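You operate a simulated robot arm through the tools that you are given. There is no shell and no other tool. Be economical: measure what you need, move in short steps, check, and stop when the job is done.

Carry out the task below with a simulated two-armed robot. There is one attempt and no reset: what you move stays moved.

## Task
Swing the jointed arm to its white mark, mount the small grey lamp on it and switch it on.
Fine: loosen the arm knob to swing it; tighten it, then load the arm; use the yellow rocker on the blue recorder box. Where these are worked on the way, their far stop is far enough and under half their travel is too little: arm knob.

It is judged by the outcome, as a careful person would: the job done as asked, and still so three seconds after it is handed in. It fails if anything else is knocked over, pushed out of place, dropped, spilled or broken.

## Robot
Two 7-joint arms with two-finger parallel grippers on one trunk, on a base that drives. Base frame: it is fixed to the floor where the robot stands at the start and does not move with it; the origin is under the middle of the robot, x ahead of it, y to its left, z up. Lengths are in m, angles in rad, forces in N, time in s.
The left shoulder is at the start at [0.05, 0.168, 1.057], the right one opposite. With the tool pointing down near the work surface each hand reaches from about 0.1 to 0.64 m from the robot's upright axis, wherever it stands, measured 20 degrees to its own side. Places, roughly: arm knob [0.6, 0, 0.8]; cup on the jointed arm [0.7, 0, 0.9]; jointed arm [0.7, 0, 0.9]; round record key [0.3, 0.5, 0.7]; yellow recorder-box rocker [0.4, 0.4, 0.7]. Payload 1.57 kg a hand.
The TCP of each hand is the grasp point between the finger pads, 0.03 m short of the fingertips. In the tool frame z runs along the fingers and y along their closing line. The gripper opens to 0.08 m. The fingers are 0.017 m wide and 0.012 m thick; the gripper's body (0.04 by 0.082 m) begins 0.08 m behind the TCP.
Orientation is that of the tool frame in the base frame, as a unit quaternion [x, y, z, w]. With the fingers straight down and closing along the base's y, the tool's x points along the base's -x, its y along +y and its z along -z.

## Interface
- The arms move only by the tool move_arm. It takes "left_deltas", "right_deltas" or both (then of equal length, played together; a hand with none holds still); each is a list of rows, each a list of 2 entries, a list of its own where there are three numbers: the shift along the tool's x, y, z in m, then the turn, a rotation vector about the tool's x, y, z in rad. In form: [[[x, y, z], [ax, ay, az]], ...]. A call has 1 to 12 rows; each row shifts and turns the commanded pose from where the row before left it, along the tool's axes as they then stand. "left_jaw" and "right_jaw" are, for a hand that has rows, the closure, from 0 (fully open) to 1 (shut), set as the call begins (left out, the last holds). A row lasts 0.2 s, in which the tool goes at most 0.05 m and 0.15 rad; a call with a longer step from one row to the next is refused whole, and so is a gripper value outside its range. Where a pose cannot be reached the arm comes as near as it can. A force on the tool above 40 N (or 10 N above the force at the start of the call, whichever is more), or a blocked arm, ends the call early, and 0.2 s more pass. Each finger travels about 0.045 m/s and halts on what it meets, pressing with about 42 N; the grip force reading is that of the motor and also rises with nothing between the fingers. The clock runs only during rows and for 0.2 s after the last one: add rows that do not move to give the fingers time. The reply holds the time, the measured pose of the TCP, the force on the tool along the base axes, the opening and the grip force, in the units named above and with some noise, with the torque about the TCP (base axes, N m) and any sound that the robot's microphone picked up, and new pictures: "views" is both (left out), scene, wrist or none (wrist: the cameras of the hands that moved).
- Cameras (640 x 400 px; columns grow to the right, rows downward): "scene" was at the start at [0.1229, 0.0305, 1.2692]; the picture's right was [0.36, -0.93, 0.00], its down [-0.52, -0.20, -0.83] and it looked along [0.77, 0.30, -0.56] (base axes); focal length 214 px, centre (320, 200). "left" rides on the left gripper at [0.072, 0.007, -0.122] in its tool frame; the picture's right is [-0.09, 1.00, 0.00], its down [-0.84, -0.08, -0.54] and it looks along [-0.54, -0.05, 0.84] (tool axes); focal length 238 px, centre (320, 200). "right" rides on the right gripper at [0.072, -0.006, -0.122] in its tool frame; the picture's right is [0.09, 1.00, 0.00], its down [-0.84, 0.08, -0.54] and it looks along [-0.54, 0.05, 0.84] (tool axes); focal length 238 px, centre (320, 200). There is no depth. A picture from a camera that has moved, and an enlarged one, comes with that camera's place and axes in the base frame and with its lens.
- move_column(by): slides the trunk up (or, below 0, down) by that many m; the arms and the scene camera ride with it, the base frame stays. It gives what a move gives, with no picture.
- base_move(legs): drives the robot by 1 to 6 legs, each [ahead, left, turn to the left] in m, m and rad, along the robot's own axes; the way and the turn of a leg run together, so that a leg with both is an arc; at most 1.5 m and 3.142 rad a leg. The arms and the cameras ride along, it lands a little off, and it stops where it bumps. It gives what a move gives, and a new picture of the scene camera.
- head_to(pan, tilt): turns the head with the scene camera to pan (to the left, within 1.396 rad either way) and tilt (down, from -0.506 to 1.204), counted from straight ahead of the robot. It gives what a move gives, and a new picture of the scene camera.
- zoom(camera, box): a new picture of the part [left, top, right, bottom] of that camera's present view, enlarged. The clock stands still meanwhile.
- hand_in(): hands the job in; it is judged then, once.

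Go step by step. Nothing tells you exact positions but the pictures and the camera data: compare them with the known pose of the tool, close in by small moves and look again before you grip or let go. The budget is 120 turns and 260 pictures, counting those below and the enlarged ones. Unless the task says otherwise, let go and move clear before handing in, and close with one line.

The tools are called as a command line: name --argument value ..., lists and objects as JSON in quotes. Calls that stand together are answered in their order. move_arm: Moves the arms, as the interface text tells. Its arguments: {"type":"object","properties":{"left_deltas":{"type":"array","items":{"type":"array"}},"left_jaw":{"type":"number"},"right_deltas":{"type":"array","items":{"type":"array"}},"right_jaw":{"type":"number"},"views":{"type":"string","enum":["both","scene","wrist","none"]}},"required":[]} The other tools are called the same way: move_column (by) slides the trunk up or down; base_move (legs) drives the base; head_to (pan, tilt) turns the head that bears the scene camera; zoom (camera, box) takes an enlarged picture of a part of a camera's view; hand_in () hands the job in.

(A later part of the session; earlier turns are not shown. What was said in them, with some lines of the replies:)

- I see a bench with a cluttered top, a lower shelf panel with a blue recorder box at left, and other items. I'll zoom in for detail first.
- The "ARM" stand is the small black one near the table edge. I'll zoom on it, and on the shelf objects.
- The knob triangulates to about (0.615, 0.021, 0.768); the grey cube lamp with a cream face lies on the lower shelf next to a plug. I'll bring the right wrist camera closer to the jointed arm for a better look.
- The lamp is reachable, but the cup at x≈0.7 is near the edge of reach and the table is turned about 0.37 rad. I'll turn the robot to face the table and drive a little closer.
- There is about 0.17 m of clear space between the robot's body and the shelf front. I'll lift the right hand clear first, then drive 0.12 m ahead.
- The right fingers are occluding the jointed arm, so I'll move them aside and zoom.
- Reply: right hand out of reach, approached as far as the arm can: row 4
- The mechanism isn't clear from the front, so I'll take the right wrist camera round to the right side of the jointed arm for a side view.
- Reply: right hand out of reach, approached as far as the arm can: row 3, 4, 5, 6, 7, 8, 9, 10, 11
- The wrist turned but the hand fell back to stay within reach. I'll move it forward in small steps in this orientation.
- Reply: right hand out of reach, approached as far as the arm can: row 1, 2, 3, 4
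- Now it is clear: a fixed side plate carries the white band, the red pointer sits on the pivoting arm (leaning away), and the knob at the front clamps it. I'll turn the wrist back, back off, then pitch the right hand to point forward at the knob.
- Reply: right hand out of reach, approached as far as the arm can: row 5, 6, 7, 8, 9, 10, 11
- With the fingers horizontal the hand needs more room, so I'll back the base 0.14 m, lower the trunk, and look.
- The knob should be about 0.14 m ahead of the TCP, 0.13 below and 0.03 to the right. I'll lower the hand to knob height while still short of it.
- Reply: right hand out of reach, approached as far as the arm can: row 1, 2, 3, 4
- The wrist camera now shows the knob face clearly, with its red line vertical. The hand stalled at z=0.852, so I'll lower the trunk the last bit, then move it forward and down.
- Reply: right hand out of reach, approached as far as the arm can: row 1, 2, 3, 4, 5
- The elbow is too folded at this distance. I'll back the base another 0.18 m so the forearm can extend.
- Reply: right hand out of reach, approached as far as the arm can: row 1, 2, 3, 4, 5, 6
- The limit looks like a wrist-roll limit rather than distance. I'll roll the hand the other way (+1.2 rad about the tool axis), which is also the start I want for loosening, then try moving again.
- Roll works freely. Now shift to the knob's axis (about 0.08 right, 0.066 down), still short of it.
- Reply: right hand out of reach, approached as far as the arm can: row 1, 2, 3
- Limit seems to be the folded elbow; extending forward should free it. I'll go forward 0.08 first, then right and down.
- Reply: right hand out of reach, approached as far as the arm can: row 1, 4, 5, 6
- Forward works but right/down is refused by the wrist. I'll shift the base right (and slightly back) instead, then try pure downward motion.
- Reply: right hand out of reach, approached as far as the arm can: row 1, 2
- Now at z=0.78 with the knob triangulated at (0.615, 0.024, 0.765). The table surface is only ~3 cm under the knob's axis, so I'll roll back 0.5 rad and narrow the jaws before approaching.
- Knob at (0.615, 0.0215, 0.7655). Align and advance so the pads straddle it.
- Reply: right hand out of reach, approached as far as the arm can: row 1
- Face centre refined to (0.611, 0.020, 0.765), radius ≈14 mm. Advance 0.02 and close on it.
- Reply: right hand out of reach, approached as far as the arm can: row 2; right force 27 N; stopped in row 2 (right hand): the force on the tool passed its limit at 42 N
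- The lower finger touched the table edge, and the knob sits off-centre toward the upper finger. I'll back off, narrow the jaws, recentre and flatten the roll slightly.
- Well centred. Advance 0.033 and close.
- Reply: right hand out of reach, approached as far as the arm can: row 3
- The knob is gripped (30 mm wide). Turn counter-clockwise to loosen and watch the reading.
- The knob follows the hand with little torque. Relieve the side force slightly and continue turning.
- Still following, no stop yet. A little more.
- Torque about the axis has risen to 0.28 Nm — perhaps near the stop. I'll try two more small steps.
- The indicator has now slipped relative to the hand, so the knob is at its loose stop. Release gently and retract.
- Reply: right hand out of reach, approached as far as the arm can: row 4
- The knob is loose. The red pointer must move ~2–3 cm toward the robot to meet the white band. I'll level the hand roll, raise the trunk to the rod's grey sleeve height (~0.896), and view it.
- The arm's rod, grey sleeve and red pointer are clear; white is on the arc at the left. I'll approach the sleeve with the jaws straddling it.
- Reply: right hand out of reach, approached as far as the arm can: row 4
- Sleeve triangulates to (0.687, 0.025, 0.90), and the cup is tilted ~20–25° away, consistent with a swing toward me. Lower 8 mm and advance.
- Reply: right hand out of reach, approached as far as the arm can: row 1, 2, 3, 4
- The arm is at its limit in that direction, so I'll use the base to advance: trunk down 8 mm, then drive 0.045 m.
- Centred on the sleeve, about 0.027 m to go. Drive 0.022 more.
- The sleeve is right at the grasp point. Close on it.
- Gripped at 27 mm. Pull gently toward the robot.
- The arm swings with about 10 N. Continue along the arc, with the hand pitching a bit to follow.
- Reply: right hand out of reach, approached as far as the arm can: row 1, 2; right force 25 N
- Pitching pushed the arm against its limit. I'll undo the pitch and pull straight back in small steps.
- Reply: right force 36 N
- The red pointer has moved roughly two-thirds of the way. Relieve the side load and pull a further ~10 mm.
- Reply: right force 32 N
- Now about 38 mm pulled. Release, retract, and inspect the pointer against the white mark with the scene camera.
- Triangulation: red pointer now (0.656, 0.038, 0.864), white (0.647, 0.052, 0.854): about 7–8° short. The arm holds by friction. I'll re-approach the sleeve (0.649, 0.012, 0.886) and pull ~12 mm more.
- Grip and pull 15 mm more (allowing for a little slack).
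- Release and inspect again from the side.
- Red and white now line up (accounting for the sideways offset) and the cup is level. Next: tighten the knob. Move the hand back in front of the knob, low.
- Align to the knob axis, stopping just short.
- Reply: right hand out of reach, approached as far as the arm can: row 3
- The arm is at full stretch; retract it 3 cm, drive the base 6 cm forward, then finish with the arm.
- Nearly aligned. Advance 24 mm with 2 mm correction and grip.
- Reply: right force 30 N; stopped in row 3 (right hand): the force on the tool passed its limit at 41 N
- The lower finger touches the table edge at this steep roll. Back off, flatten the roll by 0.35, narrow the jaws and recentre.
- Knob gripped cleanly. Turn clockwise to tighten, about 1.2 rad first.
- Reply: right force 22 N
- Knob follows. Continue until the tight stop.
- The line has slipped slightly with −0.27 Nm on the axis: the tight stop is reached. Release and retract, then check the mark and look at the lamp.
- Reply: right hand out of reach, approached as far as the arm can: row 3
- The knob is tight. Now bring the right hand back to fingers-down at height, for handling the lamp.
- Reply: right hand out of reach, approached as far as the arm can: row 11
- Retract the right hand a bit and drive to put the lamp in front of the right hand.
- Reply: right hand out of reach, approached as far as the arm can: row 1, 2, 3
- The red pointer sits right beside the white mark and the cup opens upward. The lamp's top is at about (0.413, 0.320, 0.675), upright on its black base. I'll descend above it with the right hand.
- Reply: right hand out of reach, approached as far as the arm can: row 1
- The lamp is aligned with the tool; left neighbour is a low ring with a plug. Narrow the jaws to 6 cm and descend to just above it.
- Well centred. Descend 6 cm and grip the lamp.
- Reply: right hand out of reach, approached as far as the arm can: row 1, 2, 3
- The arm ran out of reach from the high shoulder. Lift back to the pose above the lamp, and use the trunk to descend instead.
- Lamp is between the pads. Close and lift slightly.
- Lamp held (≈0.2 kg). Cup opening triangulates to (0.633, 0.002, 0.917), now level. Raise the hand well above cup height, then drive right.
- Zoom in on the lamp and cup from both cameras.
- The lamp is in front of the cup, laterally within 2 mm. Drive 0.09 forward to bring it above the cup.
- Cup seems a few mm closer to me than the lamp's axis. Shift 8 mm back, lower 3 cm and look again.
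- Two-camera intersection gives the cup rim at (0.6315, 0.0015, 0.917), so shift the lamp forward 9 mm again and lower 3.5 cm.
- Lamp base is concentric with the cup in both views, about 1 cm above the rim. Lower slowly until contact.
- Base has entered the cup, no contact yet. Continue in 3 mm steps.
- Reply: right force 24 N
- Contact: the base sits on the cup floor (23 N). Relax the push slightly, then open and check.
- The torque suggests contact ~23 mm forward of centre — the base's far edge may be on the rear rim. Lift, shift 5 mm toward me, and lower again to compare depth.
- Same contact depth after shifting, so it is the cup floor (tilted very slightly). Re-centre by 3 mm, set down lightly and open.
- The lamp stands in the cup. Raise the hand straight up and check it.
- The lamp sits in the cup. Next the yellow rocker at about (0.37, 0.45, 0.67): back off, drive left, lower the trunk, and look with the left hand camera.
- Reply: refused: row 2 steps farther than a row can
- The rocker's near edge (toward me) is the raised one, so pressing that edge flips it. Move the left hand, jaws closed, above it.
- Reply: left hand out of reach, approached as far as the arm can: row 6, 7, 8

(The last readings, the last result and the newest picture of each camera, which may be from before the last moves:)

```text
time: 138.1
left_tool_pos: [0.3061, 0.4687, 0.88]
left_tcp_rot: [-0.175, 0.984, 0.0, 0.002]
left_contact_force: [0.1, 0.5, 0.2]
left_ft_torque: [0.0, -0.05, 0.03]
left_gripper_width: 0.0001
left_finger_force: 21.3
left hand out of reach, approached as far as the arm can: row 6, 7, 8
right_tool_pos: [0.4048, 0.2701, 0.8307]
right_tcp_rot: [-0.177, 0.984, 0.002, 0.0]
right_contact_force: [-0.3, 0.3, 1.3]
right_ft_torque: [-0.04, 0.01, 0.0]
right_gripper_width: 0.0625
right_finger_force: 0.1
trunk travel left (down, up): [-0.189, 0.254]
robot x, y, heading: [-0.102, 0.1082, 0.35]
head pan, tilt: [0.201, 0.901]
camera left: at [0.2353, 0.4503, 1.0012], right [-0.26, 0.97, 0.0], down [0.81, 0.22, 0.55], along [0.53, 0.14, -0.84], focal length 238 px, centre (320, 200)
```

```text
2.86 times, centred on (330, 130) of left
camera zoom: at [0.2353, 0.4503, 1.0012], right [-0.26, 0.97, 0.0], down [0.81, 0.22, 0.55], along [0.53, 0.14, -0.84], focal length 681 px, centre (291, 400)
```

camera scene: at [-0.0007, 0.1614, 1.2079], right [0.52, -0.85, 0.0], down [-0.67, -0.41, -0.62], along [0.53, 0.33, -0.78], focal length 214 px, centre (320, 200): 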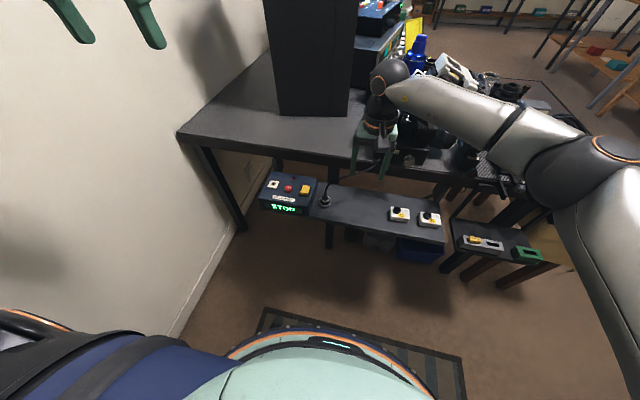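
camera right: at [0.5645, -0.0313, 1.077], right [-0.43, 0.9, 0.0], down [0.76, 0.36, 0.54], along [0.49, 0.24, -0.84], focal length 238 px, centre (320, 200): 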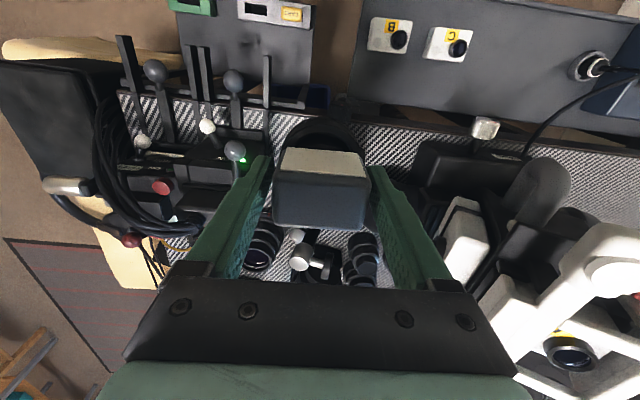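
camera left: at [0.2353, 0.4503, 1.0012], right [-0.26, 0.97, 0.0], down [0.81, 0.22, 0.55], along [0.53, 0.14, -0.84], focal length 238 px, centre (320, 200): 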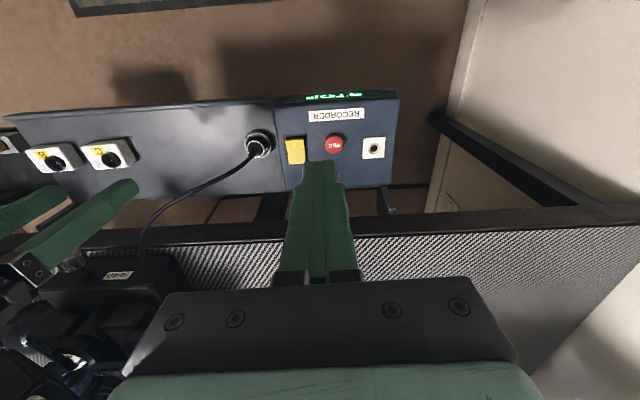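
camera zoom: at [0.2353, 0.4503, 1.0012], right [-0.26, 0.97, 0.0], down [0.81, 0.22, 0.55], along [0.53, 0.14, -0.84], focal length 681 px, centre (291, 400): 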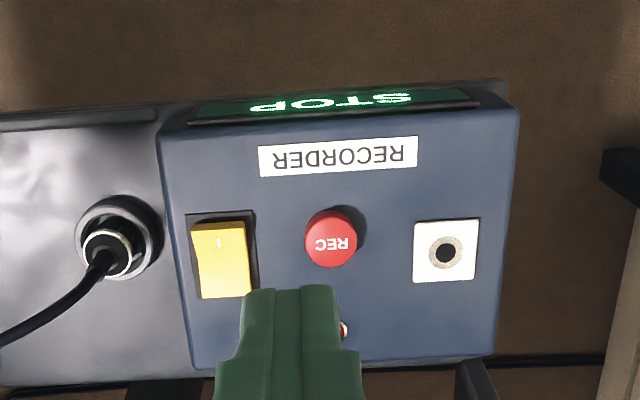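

The "I" marking is on the near edge, confirming where to press: about (0.359, 0.446). Pull the right hand back a bit, drive 6 cm forward, then align the left fingertip.

move_arm --right_deltas '[[[0.03, 0, 0], [0, 0, 0]], [[0.03, 0, 0], [0, 0, 0]]]' --views "none"

base_move --legs '[[0.06, 0, 0]]'

move_arm --left_deltas '[[[0.01, -0.02, 0.02], [0, 0, 0]], [[0.008, -0.02, 0.03], [0, 0, 0]], [[0, 0, 0.035], [0, 0, 0]], [[0, 0, 0.035], [0, 0, 0]]]' --views "none"

zoom --camera "left" --box '[220, 60, 420, 200]'

```text
time: 138.7
left_tool_pos: [0.3059, 0.4682, 0.8805]
left_tcp_rot: [-0.176, 0.984, 0.0, 0.001]
left_contact_force: [0.6, -0.2, -0.7]
left_ft_torque: [-0.01, -0.03, 0.0]
left_gripper_width: 0.0002
left_finger_force: 21.4
right_tool_pos: [0.3481, 0.2489, 0.8324]
right_tcp_rot: [-0.177, 0.984, 0.002, 0.0]
right_contact_force: [0.5, 0.1, 0.5]
right_ft_torque: [0.02, 0.05, -0.03]
right_gripper_width: 0.0623
right_finger_force: 0.0
trunk travel left (down, up): [-0.189, 0.254]
robot x, y, heading: [-0.1013, 0.1093, 0.352]
head pan, tilt: [0.201, 0.901]
```

```text
time: 139.7
left_tool_pos: [0.3621, 0.4878, 0.8801]
left_tcp_rot: [-0.175, 0.985, 0.0, 0.002]
left_contact_force: [0.4, 0.0, -0.3]
left_ft_torque: [-0.01, 0.01, -0.04]
left_gripper_width: 0.0
left_finger_force: 21.4
right_tool_pos: [0.4033, 0.2666, 0.8323]
right_tcp_rot: [-0.177, 0.984, 0.001, -0.002]
right_contact_force: [-0.3, 0.3, -0.6]
right_ft_torque: [-0.01, -0.01, 0.0]
right_gripper_width: 0.0624
right_finger_force: 0.1
trunk travel left (down, up): [-0.189, 0.254]
robot x, y, heading: [-0.051, 0.1281, 0.352]
head pan, tilt: [0.201, 0.901]
camera scene: at [0.0549, 0.1818, 1.2077], right [0.52, -0.85, 0.0], down [-0.67, -0.41, -0.62], along [0.53, 0.33, -0.78], focal length 214 px, centre (320, 200)
```

scene: 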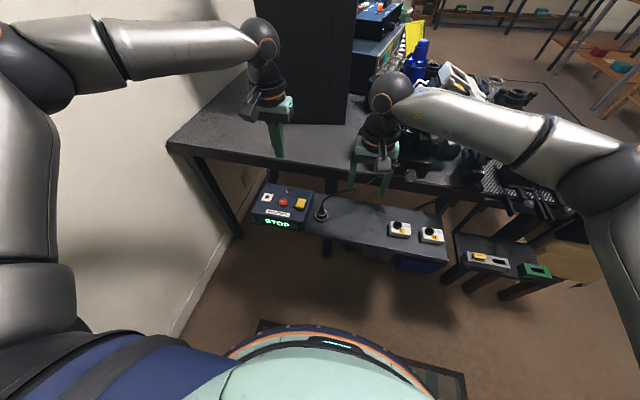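

```text
time: 140.7
left_tool_pos: [0.3184, 0.4643, 0.7726]
left_tcp_rot: [-0.176, 0.984, -0.002, 0.002]
left_contact_force: [0.7, 0.1, 0.3]
left_ft_torque: [0.0, 0.01, -0.04]
left_gripper_width: 0.0
left_finger_force: 21.4
left hand out of reach, approached as far as the arm can: row 1, 2, 3, 4
right_tool_pos: [0.4035, 0.2692, 0.8319]
right_tcp_rot: [-0.178, 0.984, 0.002, -0.001]
right_contact_force: [-0.7, 0.2, 0.2]
right_ft_torque: [-0.01, 0.02, 0.0]
right_gripper_width: 0.0625
right_finger_force: 0.1
trunk travel left (down, up): [-0.189, 0.254]
robot x, y, heading: [-0.0467, 0.1291, 0.351]
head pan, tilt: [0.201, 0.901]
```

```text
2.86 times, centred on (320, 130) of left
camera zoom: at [0.2473, 0.4464, 0.8946], right [-0.26, 0.97, 0.0], down [0.81, 0.22, 0.55], along [0.53, 0.14, -0.84], focal length 681 px, centre (320, 400)
```

zoom: 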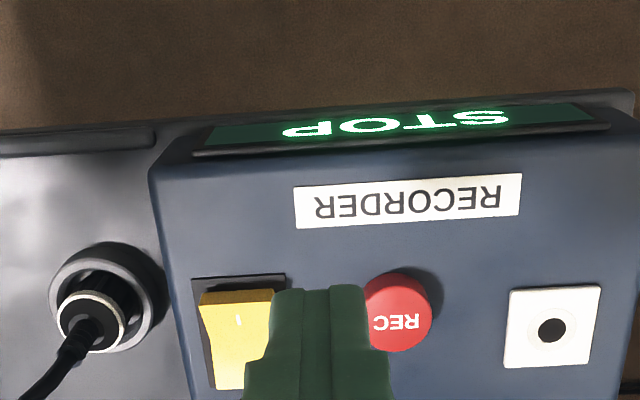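

The left arm is limited again; lower the trunk 4 cm and shift toward the rocker's near edge.

move_column --by -0.04

move_arm --left_deltas '[[[-0.01, -0.01, 0], [0, 0, 0]], [[-0.01, -0.01, 0], [0, 0, 0]], [[-0.01, -0.011, 0], [0, 0, 0]]]' --views "none"

zoom --camera "left" --box '[220, 60, 420, 200]'

```text
time: 141.5
left_tool_pos: [0.3188, 0.4637, 0.7334]
left_tcp_rot: [-0.175, 0.984, -0.001, 0.003]
left_contact_force: [0.6, 1.3, -0.1]
left_ft_torque: [0.03, -0.01, -0.01]
left_gripper_width: 0.0002
left_finger_force: 21.5
right_tool_pos: [0.4042, 0.2686, 0.7936]
right_tcp_rot: [-0.178, 0.984, 0.002, 0.0]
right_contact_force: [-0.9, 0.6, 0.3]
right_ft_torque: [0.02, 0.05, 0.01]
right_gripper_width: 0.0622
right_finger_force: 0.2
trunk travel left (down, up): [-0.149, 0.294]
robot x, y, heading: [-0.0468, 0.1268, 0.353]
head pan, tilt: [0.201, 0.901]
```

```text
time: 142.3
left_tool_pos: [0.3253, 0.4627, 0.7489]
left_tcp_rot: [-0.175, 0.984, -0.002, 0.003]
left_contact_force: [0.1, -0.1, 0.1]
left_ft_torque: [0.01, 0.05, -0.02]
left_gripper_width: 0.0
left_finger_force: 21.8
left hand out of reach, approached as far as the arm can: row 1, 2, 3
right_tool_pos: [0.4033, 0.2671, 0.7933]
right_tcp_rot: [-0.178, 0.984, 0.001, 0.0]
right_contact_force: [-0.1, -0.2, 0.3]
right_ft_torque: [-0.01, 0.0, 0.02]
right_gripper_width: 0.0625
right_finger_force: 0.0
trunk travel left (down, up): [-0.149, 0.294]
robot x, y, heading: [-0.0481, 0.133, 0.351]
head pan, tilt: [0.201, 0.901]
```

```text
2.86 times, centred on (320, 130) of left
camera zoom: at [0.2549, 0.4442, 0.8713], right [-0.26, 0.97, 0.0], down [0.81, 0.22, 0.55], along [0.53, 0.14, -0.84], focal length 681 px, centre (320, 400)
```

zoom: 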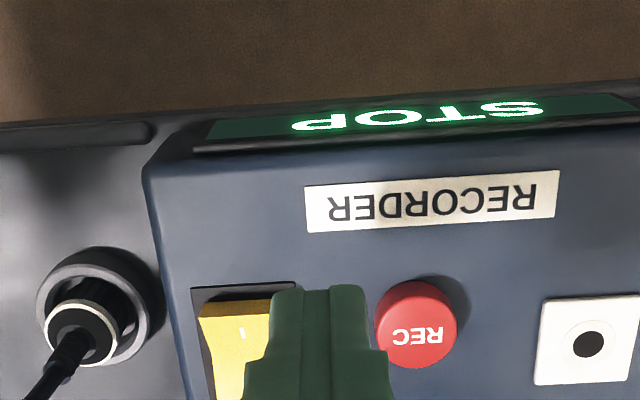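

The arm won't go sideways, so I'll shift the base instead: 26 mm forward, 28 mm right.

base_move --legs '[[0.026, -0.028, 0]]'

zoom --camera "left" --box '[220, 60, 420, 200]'

zoom --camera "scene" --box '[240, 130, 360, 230]'

```text
time: 143.2
left_tool_pos: [0.3595, 0.4445, 0.7487]
left_tcp_rot: [-0.176, 0.984, -0.003, 0.003]
left_contact_force: [-0.2, -0.5, -0.4]
left_ft_torque: [-0.03, -0.03, 0.0]
left_gripper_width: 0.0
left_finger_force: 21.2
right_tool_pos: [0.4372, 0.2525, 0.7925]
right_tcp_rot: [-0.176, 0.984, 0.002, 0.0]
right_contact_force: [0.1, -0.6, 0.4]
right_ft_torque: [-0.01, -0.02, 0.01]
right_gripper_width: 0.0627
right_finger_force: 0.1
trunk travel left (down, up): [-0.149, 0.294]
robot x, y, heading: [-0.0152, 0.1113, 0.353]
head pan, tilt: [0.201, 0.901]
camera scene: at [0.0886, 0.1646, 1.1678], right [0.52, -0.85, 0.0], down [-0.67, -0.41, -0.62], along [0.53, 0.33, -0.78], focal length 214 px, centre (320, 200)
```

scene: 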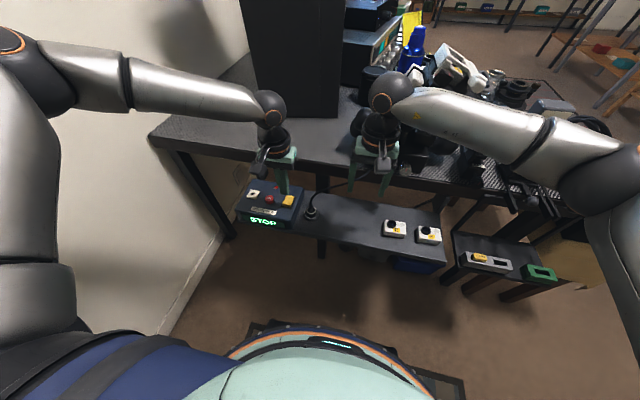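

```text
2.86 times, centred on (320, 130) of left
camera zoom: at [0.2887, 0.4271, 0.8712], right [-0.26, 0.97, 0.0], down [0.81, 0.22, 0.55], along [0.53, 0.14, -0.84], focal length 681 px, centre (320, 400)
```

zoom: 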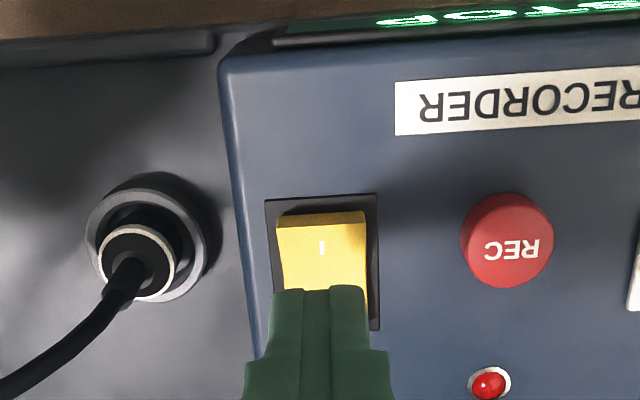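

```text
4.00 times, centred on (300, 180) of scene
camera zoom: at [0.0886, 0.1646, 1.1678], right [0.52, -0.85, 0.0], down [-0.67, -0.41, -0.62], along [0.53, 0.33, -0.78], focal length 858 px, centre (400, 280)
```

zoom: 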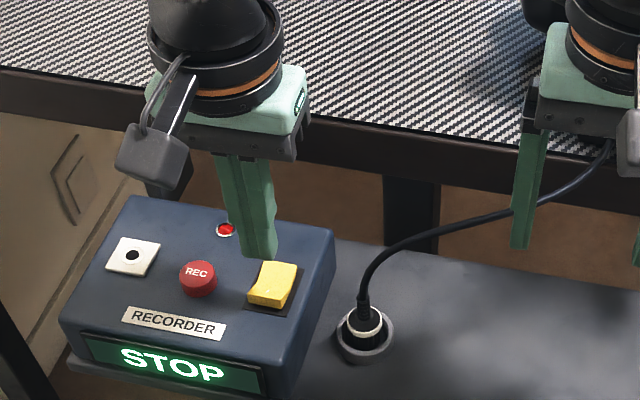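

The fingertip is aligned over the "I" end. Lower with the trunk until just above, then press in small steps.

move_column --by -0.034

zoom --camera "left" --box '[220, 60, 420, 200]'

zoom --camera "scene" --box '[240, 130, 360, 230]'

```text
time: 144.0
left_tool_pos: [0.3602, 0.4438, 0.7168]
left_tcp_rot: [-0.175, 0.985, -0.002, 0.004]
left_contact_force: [0.2, -0.2, 0.1]
left_ft_torque: [-0.01, 0.03, -0.02]
left_gripper_width: 0.0
left_finger_force: 21.1
right_tool_pos: [0.4376, 0.2516, 0.7591]
right_tcp_rot: [-0.177, 0.984, 0.002, -0.001]
right_contact_force: [0.7, 0.2, 0.1]
right_ft_torque: [0.03, -0.03, -0.02]
right_gripper_width: 0.0626
right_finger_force: 0.1
trunk travel left (down, up): [-0.115, 0.328]
robot x, y, heading: [-0.0111, 0.1142, 0.35]
head pan, tilt: [0.201, 0.901]
```

```text
2.86 times, centred on (320, 130) of left
camera zoom: at [0.2886, 0.4271, 0.8373], right [-0.26, 0.97, 0.0], down [0.81, 0.22, 0.55], along [0.53, 0.14, -0.84], focal length 681 px, centre (320, 400)
```

zoom: 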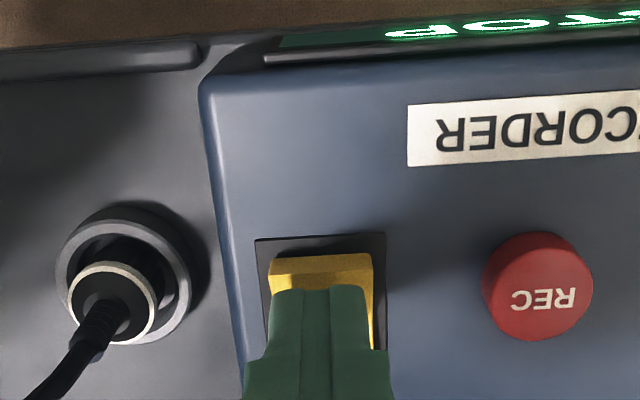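

```text
4.00 times, centred on (300, 180) of scene
camera zoom: at [0.0883, 0.1646, 1.1338], right [0.52, -0.85, 0.0], down [-0.67, -0.41, -0.62], along [0.53, 0.33, -0.78], focal length 858 px, centre (400, 280)
```

zoom: 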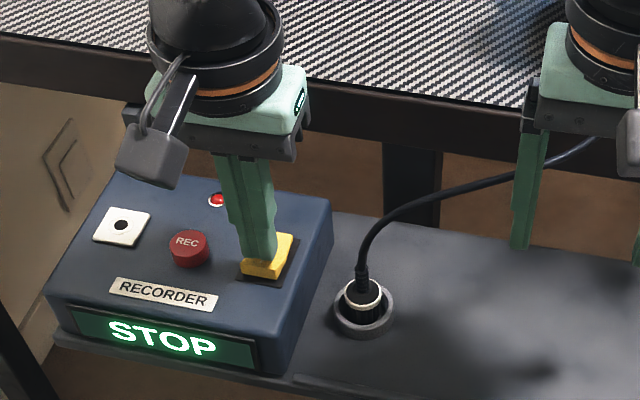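

Just above the near edge. Press in 7 mm steps.

move_column --by -0.008

move_column --by -0.006

zoom --camera "left" --box '[220, 60, 420, 200]'

```text
time: 144.6
left_tool_pos: [0.3604, 0.4448, 0.7076]
left_tcp_rot: [-0.176, 0.984, -0.002, 0.004]
left_contact_force: [0.1, -0.6, 0.1]
left_ft_torque: [0.0, 0.0, 0.01]
left_gripper_width: 0.0003
left_finger_force: 21.3
right_tool_pos: [0.4369, 0.251, 0.7513]
right_tcp_rot: [-0.177, 0.984, 0.001, 0.0]
right_contact_force: [0.4, 0.0, 0.2]
right_ft_torque: [0.02, 0.03, -0.01]
right_gripper_width: 0.0626
right_finger_force: 0.0
trunk travel left (down, up): [-0.107, 0.336]
robot x, y, heading: [-0.0135, 0.1151, 0.35]
head pan, tilt: [0.201, 0.901]
```

```text
time: 145.1
left_tool_pos: [0.3599, 0.4451, 0.7046]
left_tcp_rot: [-0.175, 0.984, -0.001, 0.006]
left_contact_force: [-4.3, 1.5, 23.0]
left_ft_torque: [0.04, 0.31, -0.1]
left_gripper_width: 0.0
left_finger_force: 21.4
right_tool_pos: [0.4375, 0.25, 0.7462]
right_tcp_rot: [-0.177, 0.984, 0.001, 0.0]
right_contact_force: [0.0, 0.5, 0.4]
right_ft_torque: [0.0, -0.03, -0.04]
right_gripper_width: 0.0623
right_finger_force: 0.1
trunk travel left (down, up): [-0.101, 0.342]
robot x, y, heading: [-0.015, 0.1096, 0.355]
head pan, tilt: [0.201, 0.901]
```

```text
2.86 times, centred on (320, 130) of left
camera zoom: at [0.2883, 0.4267, 0.8263], right [-0.26, 0.97, 0.0], down [0.8, 0.22, 0.55], along [0.53, 0.14, -0.83], focal length 681 px, centre (320, 400)
```

zoom: 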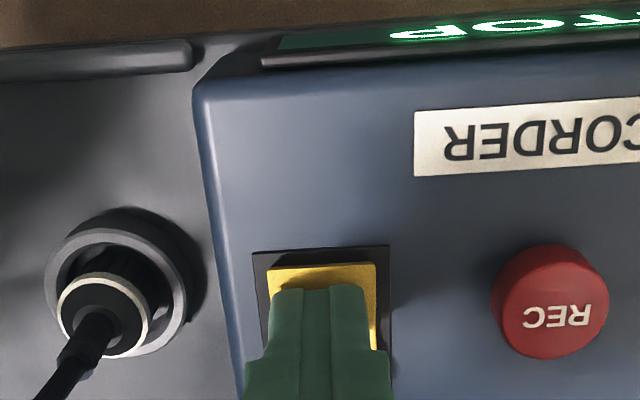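

Contact at 23 N on the raised edge. One more small press, then lift and check.

move_column --by -0.004

move_column --by 0.05

zoom --camera "left" --box '[220, 60, 420, 200]'

zoom --camera "scene" --box '[240, 130, 360, 230]'

```text
time: 145.5
left_tool_pos: [0.3629, 0.445, 0.7061]
left_tcp_rot: [-0.176, 0.984, -0.002, 0.008]
left_contact_force: [-1.3, -0.2, 10.3]
left_ft_torque: [-0.06, 0.11, -0.01]
left_gripper_width: 0.0
left_finger_force: 21.3
right_tool_pos: [0.4374, 0.2527, 0.7434]
right_tcp_rot: [-0.177, 0.984, 0.002, -0.001]
right_contact_force: [-0.6, -0.1, 0.1]
right_ft_torque: [0.01, 0.0, -0.03]
right_gripper_width: 0.0624
right_finger_force: 0.0
trunk travel left (down, up): [-0.099, 0.344]
robot x, y, heading: [-0.0133, 0.1135, 0.351]
head pan, tilt: [0.201, 0.901]
stopped: the force on the tool passed its limit at 44 N (the readings are from after the stop); the commanded pose is now the measured one
```

```text
time: 146.4
left_tool_pos: [0.3607, 0.4451, 0.7534]
left_tcp_rot: [-0.175, 0.985, -0.002, 0.007]
left_contact_force: [-0.2, -0.3, -0.1]
left_ft_torque: [-0.01, -0.02, 0.0]
left_gripper_width: 0.0
left_finger_force: 21.4
right_tool_pos: [0.4379, 0.2519, 0.792]
right_tcp_rot: [-0.177, 0.984, 0.001, -0.001]
right_contact_force: [-0.2, -0.1, -0.1]
right_ft_torque: [-0.03, 0.04, -0.02]
right_gripper_width: 0.0621
right_finger_force: 0.1
trunk travel left (down, up): [-0.149, 0.294]
robot x, y, heading: [-0.0109, 0.1137, 0.349]
head pan, tilt: [0.201, 0.901]
```

```text
2.86 times, centred on (320, 130) of left
camera zoom: at [0.2895, 0.4275, 0.8742], right [-0.26, 0.97, 0.0], down [0.81, 0.22, 0.55], along [0.53, 0.14, -0.83], focal length 681 px, centre (320, 400)
```

zoom: 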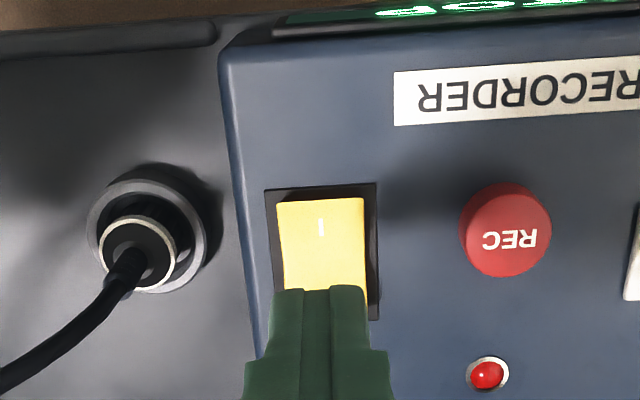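

```text
4.00 times, centred on (300, 180) of scene
camera zoom: at [0.0885, 0.1648, 1.1679], right [0.52, -0.85, 0.0], down [-0.67, -0.41, -0.62], along [0.53, 0.33, -0.78], focal length 858 px, centre (400, 280)
```

zoom: 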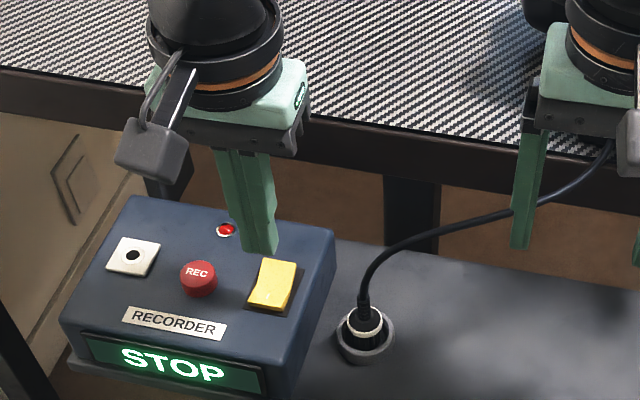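

The rocker has flipped to "I". Raise the hands clear and check whether the lamp is lit.

move_column --by 0.22

base_move --legs '[[-0.15, 0, 0]]'

head_to --pan -0.35 --tilt 0.65

zoom --camera "scene" --box '[220, 120, 400, 240]'

```text
time: 148.8
left_tool_pos: [0.3617, 0.4459, 0.9739]
left_tcp_rot: [-0.175, 0.984, -0.002, 0.006]
left_contact_force: [-0.5, 1.2, 0.3]
left_ft_torque: [0.02, -0.01, -0.01]
left_gripper_width: 0.0
left_finger_force: 21.5
right_tool_pos: [0.4382, 0.2516, 1.0128]
right_tcp_rot: [-0.177, 0.984, 0.002, -0.002]
right_contact_force: [-0.5, 0.3, -0.4]
right_ft_torque: [0.01, 0.03, 0.01]
right_gripper_width: 0.0625
right_finger_force: 0.1
trunk travel left (down, up): [-0.369, 0.074]
robot x, y, heading: [-0.0106, 0.1108, 0.352]
head pan, tilt: [0.201, 0.901]
```

```text
time: 150.1
left_tool_pos: [0.2212, 0.3933, 0.9747]
left_tcp_rot: [-0.175, 0.985, 0.0, 0.006]
left_contact_force: [0.0, -0.8, 0.7]
left_ft_torque: [0.02, 0.0, 0.0]
left_gripper_width: 0.0
left_finger_force: 21.6
right_tool_pos: [0.297, 0.1983, 1.0134]
right_tcp_rot: [-0.176, 0.984, 0.002, 0.0]
right_contact_force: [-0.4, -0.2, 1.0]
right_ft_torque: [-0.02, -0.04, -0.01]
right_gripper_width: 0.0624
right_finger_force: 0.0
trunk travel left (down, up): [-0.369, 0.074]
robot x, y, heading: [-0.1524, 0.0613, 0.347]
head pan, tilt: [0.201, 0.901]
camera scene: at [-0.0524, 0.113, 1.3881], right [0.52, -0.85, 0.0], down [-0.67, -0.41, -0.62], along [0.53, 0.32, -0.78], focal length 214 px, centre (320, 200)
```

scene: 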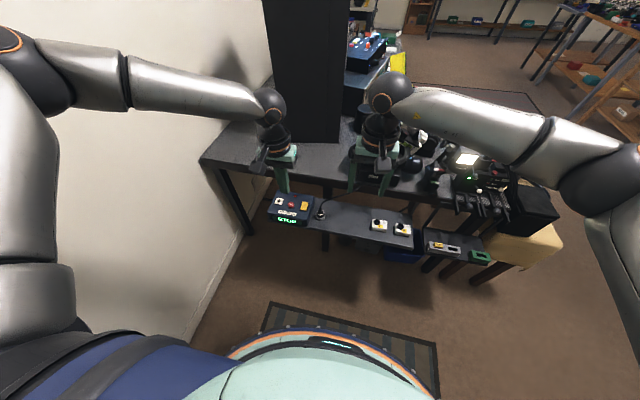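

```text
time: 151.1
left_tool_pos: [0.2228, 0.3936, 0.973]
left_tcp_rot: [-0.175, 0.985, -0.002, 0.007]
left_contact_force: [-0.5, -0.8, 0.5]
left_ft_torque: [-0.05, 0.01, 0.01]
left_gripper_width: 0.0
left_finger_force: 21.1
right_tool_pos: [0.298, 0.1993, 1.0127]
right_tcp_rot: [-0.176, 0.984, 0.002, 0.0]
right_contact_force: [-0.4, 0.4, -0.6]
right_ft_torque: [-0.01, -0.02, -0.01]
right_gripper_width: 0.0624
right_finger_force: 0.0
trunk travel left (down, up): [-0.369, 0.074]
robot x, y, heading: [-0.1563, 0.0598, 0.354]
head pan, tilt: [-0.351, 0.649]
camera scene: at [-0.0291, 0.0737, 1.4084], right [0.0, -1.0, 0.0], down [-0.6, 0.0, -0.8], along [0.8, 0.0, -0.6], focal length 214 px, centre (320, 200)
```

scene: 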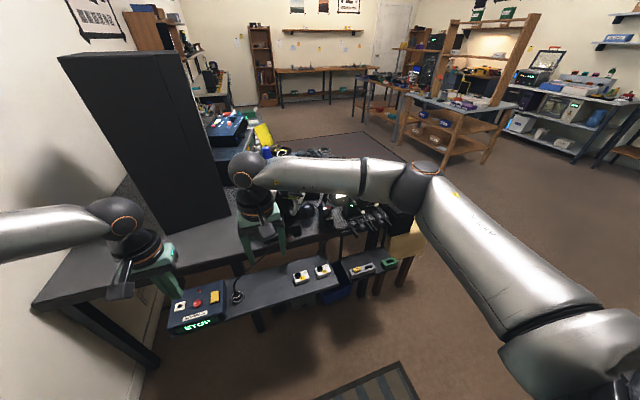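

```text
3.33 times, centred on (310, 180) of scene
camera zoom: at [-0.0291, 0.0737, 1.4084], right [0.0, -1.0, 0.0], down [-0.6, 0.0, -0.8], along [0.8, 0.0, -0.6], focal length 715 px, centre (353, 267)
```

zoom: 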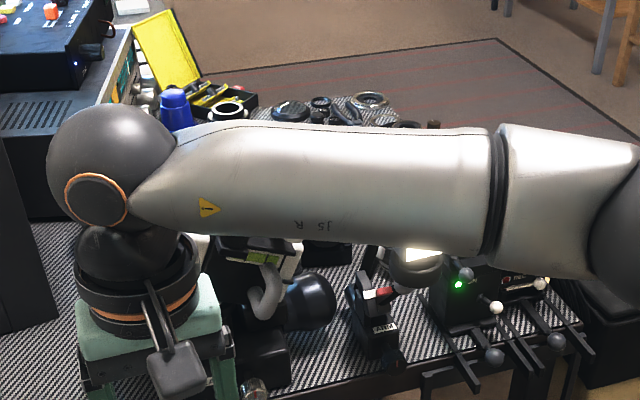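

The lamp's face is lit (bright white beneath my forearm in view). I'll back off for one final unobstructed check.

base_move --legs '[[-0.1, -0.15, 0]]'

head_to --pan 0.1 --tilt 0.6

zoom --camera "scene" --box '[260, 130, 440, 250]'

```text
time: 153.1
left_tool_pos: [0.1814, 0.2165, 0.9744]
left_tcp_rot: [-0.173, 0.985, -0.001, 0.007]
left_contact_force: [0.9, -0.2, -0.1]
left_ft_torque: [0.04, 0.0, -0.02]
left_gripper_width: 0.0
left_finger_force: 21.6
right_tool_pos: [0.2569, 0.0215, 1.0118]
right_tcp_rot: [-0.173, 0.985, 0.001, -0.001]
right_contact_force: [0.0, 0.3, -0.5]
right_ft_torque: [0.01, -0.01, -0.01]
right_gripper_width: 0.0624
right_finger_force: 0.0
trunk travel left (down, up): [-0.369, 0.074]
robot x, y, heading: [-0.1969, -0.1133, 0.341]
head pan, tilt: [-0.351, 0.649]
camera scene: at [-0.0707, -0.1024, 1.4085], right [-0.01, -1.0, 0.0], down [-0.6, 0.0, -0.8], along [0.8, -0.01, -0.6], focal length 214 px, centre (320, 200)
```

scene: 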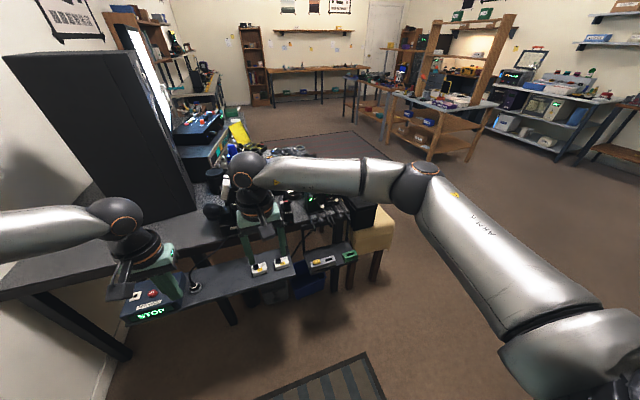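

```text
time: 154.0
left_tool_pos: [0.1821, 0.2161, 0.973]
left_tcp_rot: [-0.171, 0.985, -0.001, 0.007]
left_contact_force: [0.0, -0.6, -0.3]
left_ft_torque: [0.01, 0.01, 0.02]
left_gripper_width: 0.0001
left_finger_force: 21.0
right_tool_pos: [0.2568, 0.0221, 1.0126]
right_tcp_rot: [-0.174, 0.985, 0.001, 0.0]
right_contact_force: [-0.5, -0.1, 0.1]
right_ft_torque: [-0.02, -0.01, 0.01]
right_gripper_width: 0.0625
right_finger_force: 0.1
trunk travel left (down, up): [-0.369, 0.074]
robot x, y, heading: [-0.1978, -0.1134, 0.344]
head pan, tilt: [0.099, 0.6]
camera scene: at [-0.0776, -0.0635, 1.4127], right [0.43, -0.9, 0.0], down [-0.51, -0.24, -0.83], along [0.75, 0.35, -0.56], focal length 214 px, centre (320, 200)
```

scene: 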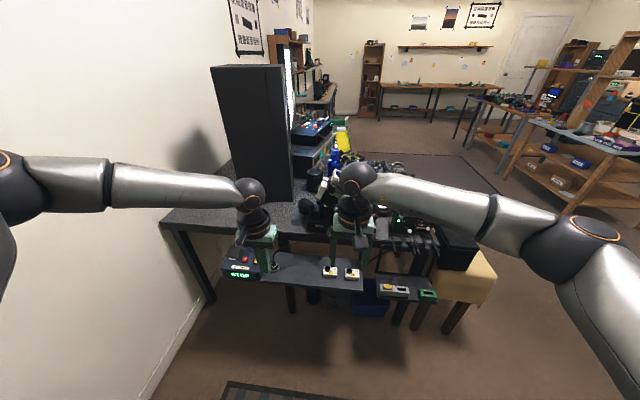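

```text
3.33 times, centred on (350, 190) of scene
camera zoom: at [-0.0776, -0.0635, 1.4127], right [0.43, -0.9, 0.0], down [-0.51, -0.24, -0.83], along [0.75, 0.35, -0.56], focal length 715 px, centre (220, 233)
```

zoom: 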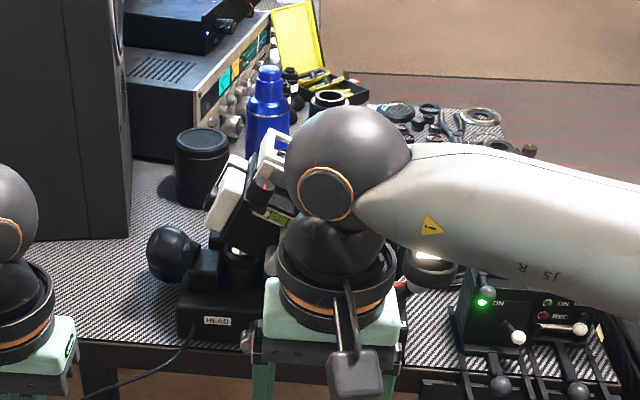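

base_move --legs '[[0, 0.2, 0]]'

head_to --pan 0.0 --tilt 0.85

zoom --camera "scene" --box '[320, 80, 500, 200]'

```text
time: 156.4
left_tool_pos: [0.1141, 0.408, 0.975]
left_tcp_rot: [-0.171, 0.985, -0.002, 0.006]
left_contact_force: [0.2, 0.1, 0.8]
left_ft_torque: [-0.03, 0.01, 0.0]
left_gripper_width: 0.0
left_finger_force: 21.4
right_tool_pos: [0.188, 0.213, 1.0146]
right_tcp_rot: [-0.173, 0.985, 0.002, 0.0]
right_contact_force: [-0.7, 0.5, 0.2]
right_ft_torque: [-0.01, 0.02, 0.01]
right_gripper_width: 0.0623
right_finger_force: 0.1
trunk travel left (down, up): [-0.369, 0.074]
robot x, y, heading: [-0.2593, 0.0762, 0.341]
head pan, tilt: [0.099, 0.6]
camera scene: at [-0.1461, 0.1285, 1.4127], right [0.43, -0.9, 0.0], down [-0.51, -0.24, -0.83], along [0.75, 0.35, -0.56], focal length 214 px, centre (320, 200)
```

scene: 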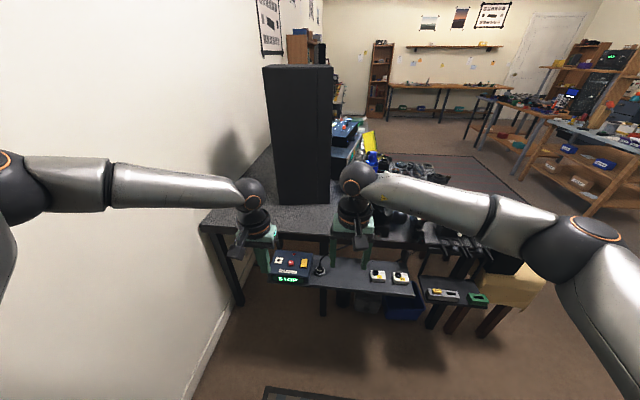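

```text
time: 157.2
left_tool_pos: [0.1138, 0.4083, 0.9739]
left_tcp_rot: [-0.172, 0.985, -0.002, 0.007]
left_contact_force: [-0.7, -0.2, -0.2]
left_ft_torque: [-0.02, 0.0, -0.02]
left_gripper_width: 0.0
left_finger_force: 21.2
right_tool_pos: [0.1878, 0.2122, 1.0131]
right_tcp_rot: [-0.172, 0.985, 0.002, 0.0]
right_contact_force: [-0.9, -0.1, 0.2]
right_ft_torque: [0.01, -0.01, 0.03]
right_gripper_width: 0.0627
right_finger_force: 0.1
trunk travel left (down, up): [-0.369, 0.074]
robot x, y, heading: [-0.2617, 0.0779, 0.339]
head pan, tilt: [0.0, 0.85]
camera scene: at [-0.1523, 0.1167, 1.3919], right [0.34, -0.94, 0.0], down [-0.71, -0.25, -0.66], along [0.62, 0.22, -0.75], focal length 214 px, centre (320, 200)
```

scene: 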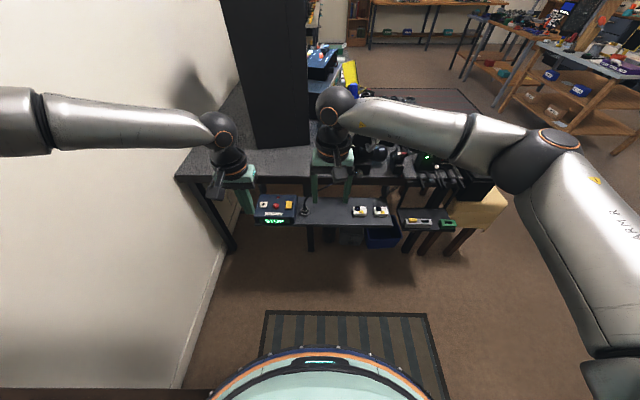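

```text
3.33 times, centred on (410, 140) of scene
camera zoom: at [-0.1523, 0.1167, 1.3919], right [0.34, -0.94, 0.0], down [-0.71, -0.25, -0.66], along [0.62, 0.22, -0.75], focal length 715 px, centre (20, 400)
```

zoom: 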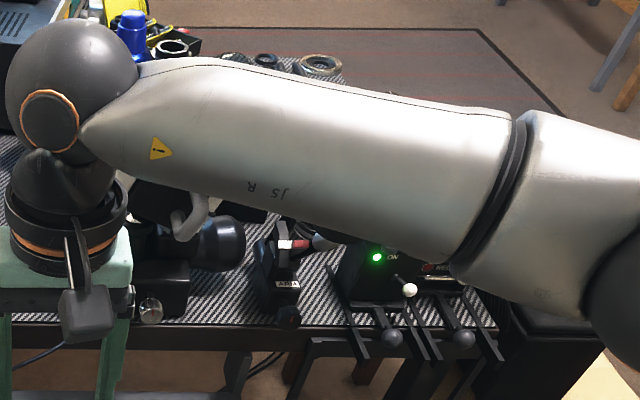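

base_move --legs '[[0.1, 0, 0]]'

head_to --pan 0.2 --tilt 0.9

zoom --camera "scene" --box '[400, 120, 520, 220]'

```text
time: 158.3
left_tool_pos: [0.2091, 0.4417, 0.973]
left_tcp_rot: [-0.172, 0.985, -0.002, 0.005]
left_contact_force: [0.8, -0.7, 0.2]
left_ft_torque: [0.0, 0.0, -0.01]
left_gripper_width: 0.0
left_finger_force: 21.5
right_tool_pos: [0.2842, 0.2474, 1.0128]
right_tcp_rot: [-0.172, 0.985, 0.001, -0.002]
right_contact_force: [-0.1, -0.2, -1.2]
right_ft_torque: [0.0, 0.01, 0.01]
right_gripper_width: 0.0624
right_finger_force: 0.1
trunk travel left (down, up): [-0.369, 0.074]
robot x, y, heading: [-0.1674, 0.1114, 0.343]
head pan, tilt: [0.0, 0.85]
camera scene: at [-0.0567, 0.1508, 1.3917], right [0.34, -0.94, 0.0], down [-0.71, -0.25, -0.66], along [0.62, 0.22, -0.75], focal length 214 px, centre (320, 200)
```

scene: 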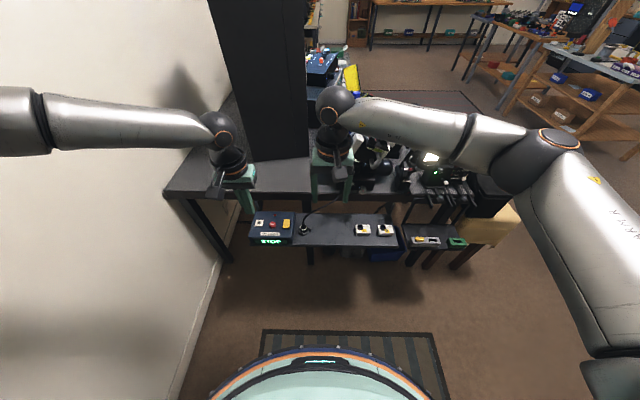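

```text
time: 159.0
left_tool_pos: [0.2079, 0.4424, 0.9729]
left_tcp_rot: [-0.17, 0.985, -0.002, 0.007]
left_contact_force: [0.3, -0.8, 0.3]
left_ft_torque: [-0.03, -0.03, -0.04]
left_gripper_width: 0.0001
left_finger_force: 20.9
right_tool_pos: [0.2825, 0.2467, 1.0136]
right_tcp_rot: [-0.173, 0.985, 0.002, -0.001]
right_contact_force: [-0.3, -0.1, -0.4]
right_ft_torque: [0.0, -0.02, -0.01]
right_gripper_width: 0.0625
right_finger_force: 0.1
trunk travel left (down, up): [-0.369, 0.074]
robot x, y, heading: [-0.1709, 0.1109, 0.339]
head pan, tilt: [0.201, 0.901]
camera scene: at [-0.0667, 0.1632, 1.388], right [0.52, -0.86, 0.0], down [-0.67, -0.41, -0.62], along [0.53, 0.32, -0.78], focal length 214 px, centre (320, 200)
```

scene: 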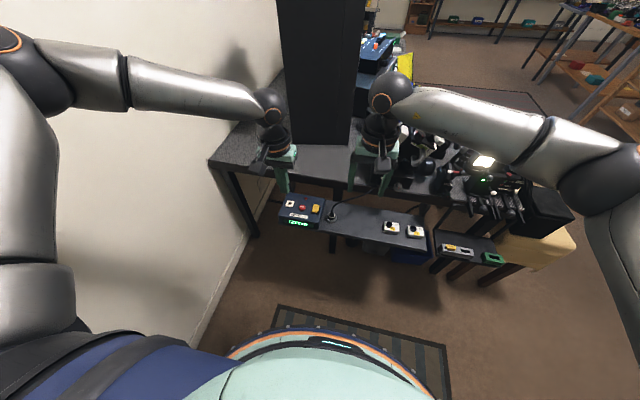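

```text
4.00 times, centred on (460, 170) of scene
camera zoom: at [-0.0667, 0.1632, 1.388], right [0.52, -0.86, 0.0], down [-0.67, -0.41, -0.62], along [0.53, 0.32, -0.78], focal length 858 px, centre (-240, 320)
```

zoom: 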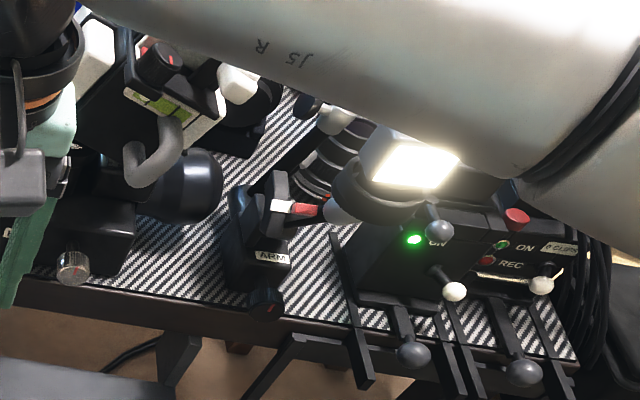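

The lamp is lit and upright in the cup, the red pointer is at the white mark, the knob is tight, and both hands are clear. Handing in.

hand_in

```text
The job is handed in.
```

I swung the jointed arm to its white mark and tightened the knob. The grey lamp is mounted in the cup and switched on with the yellow rocker. The last check showed it lit and upright.
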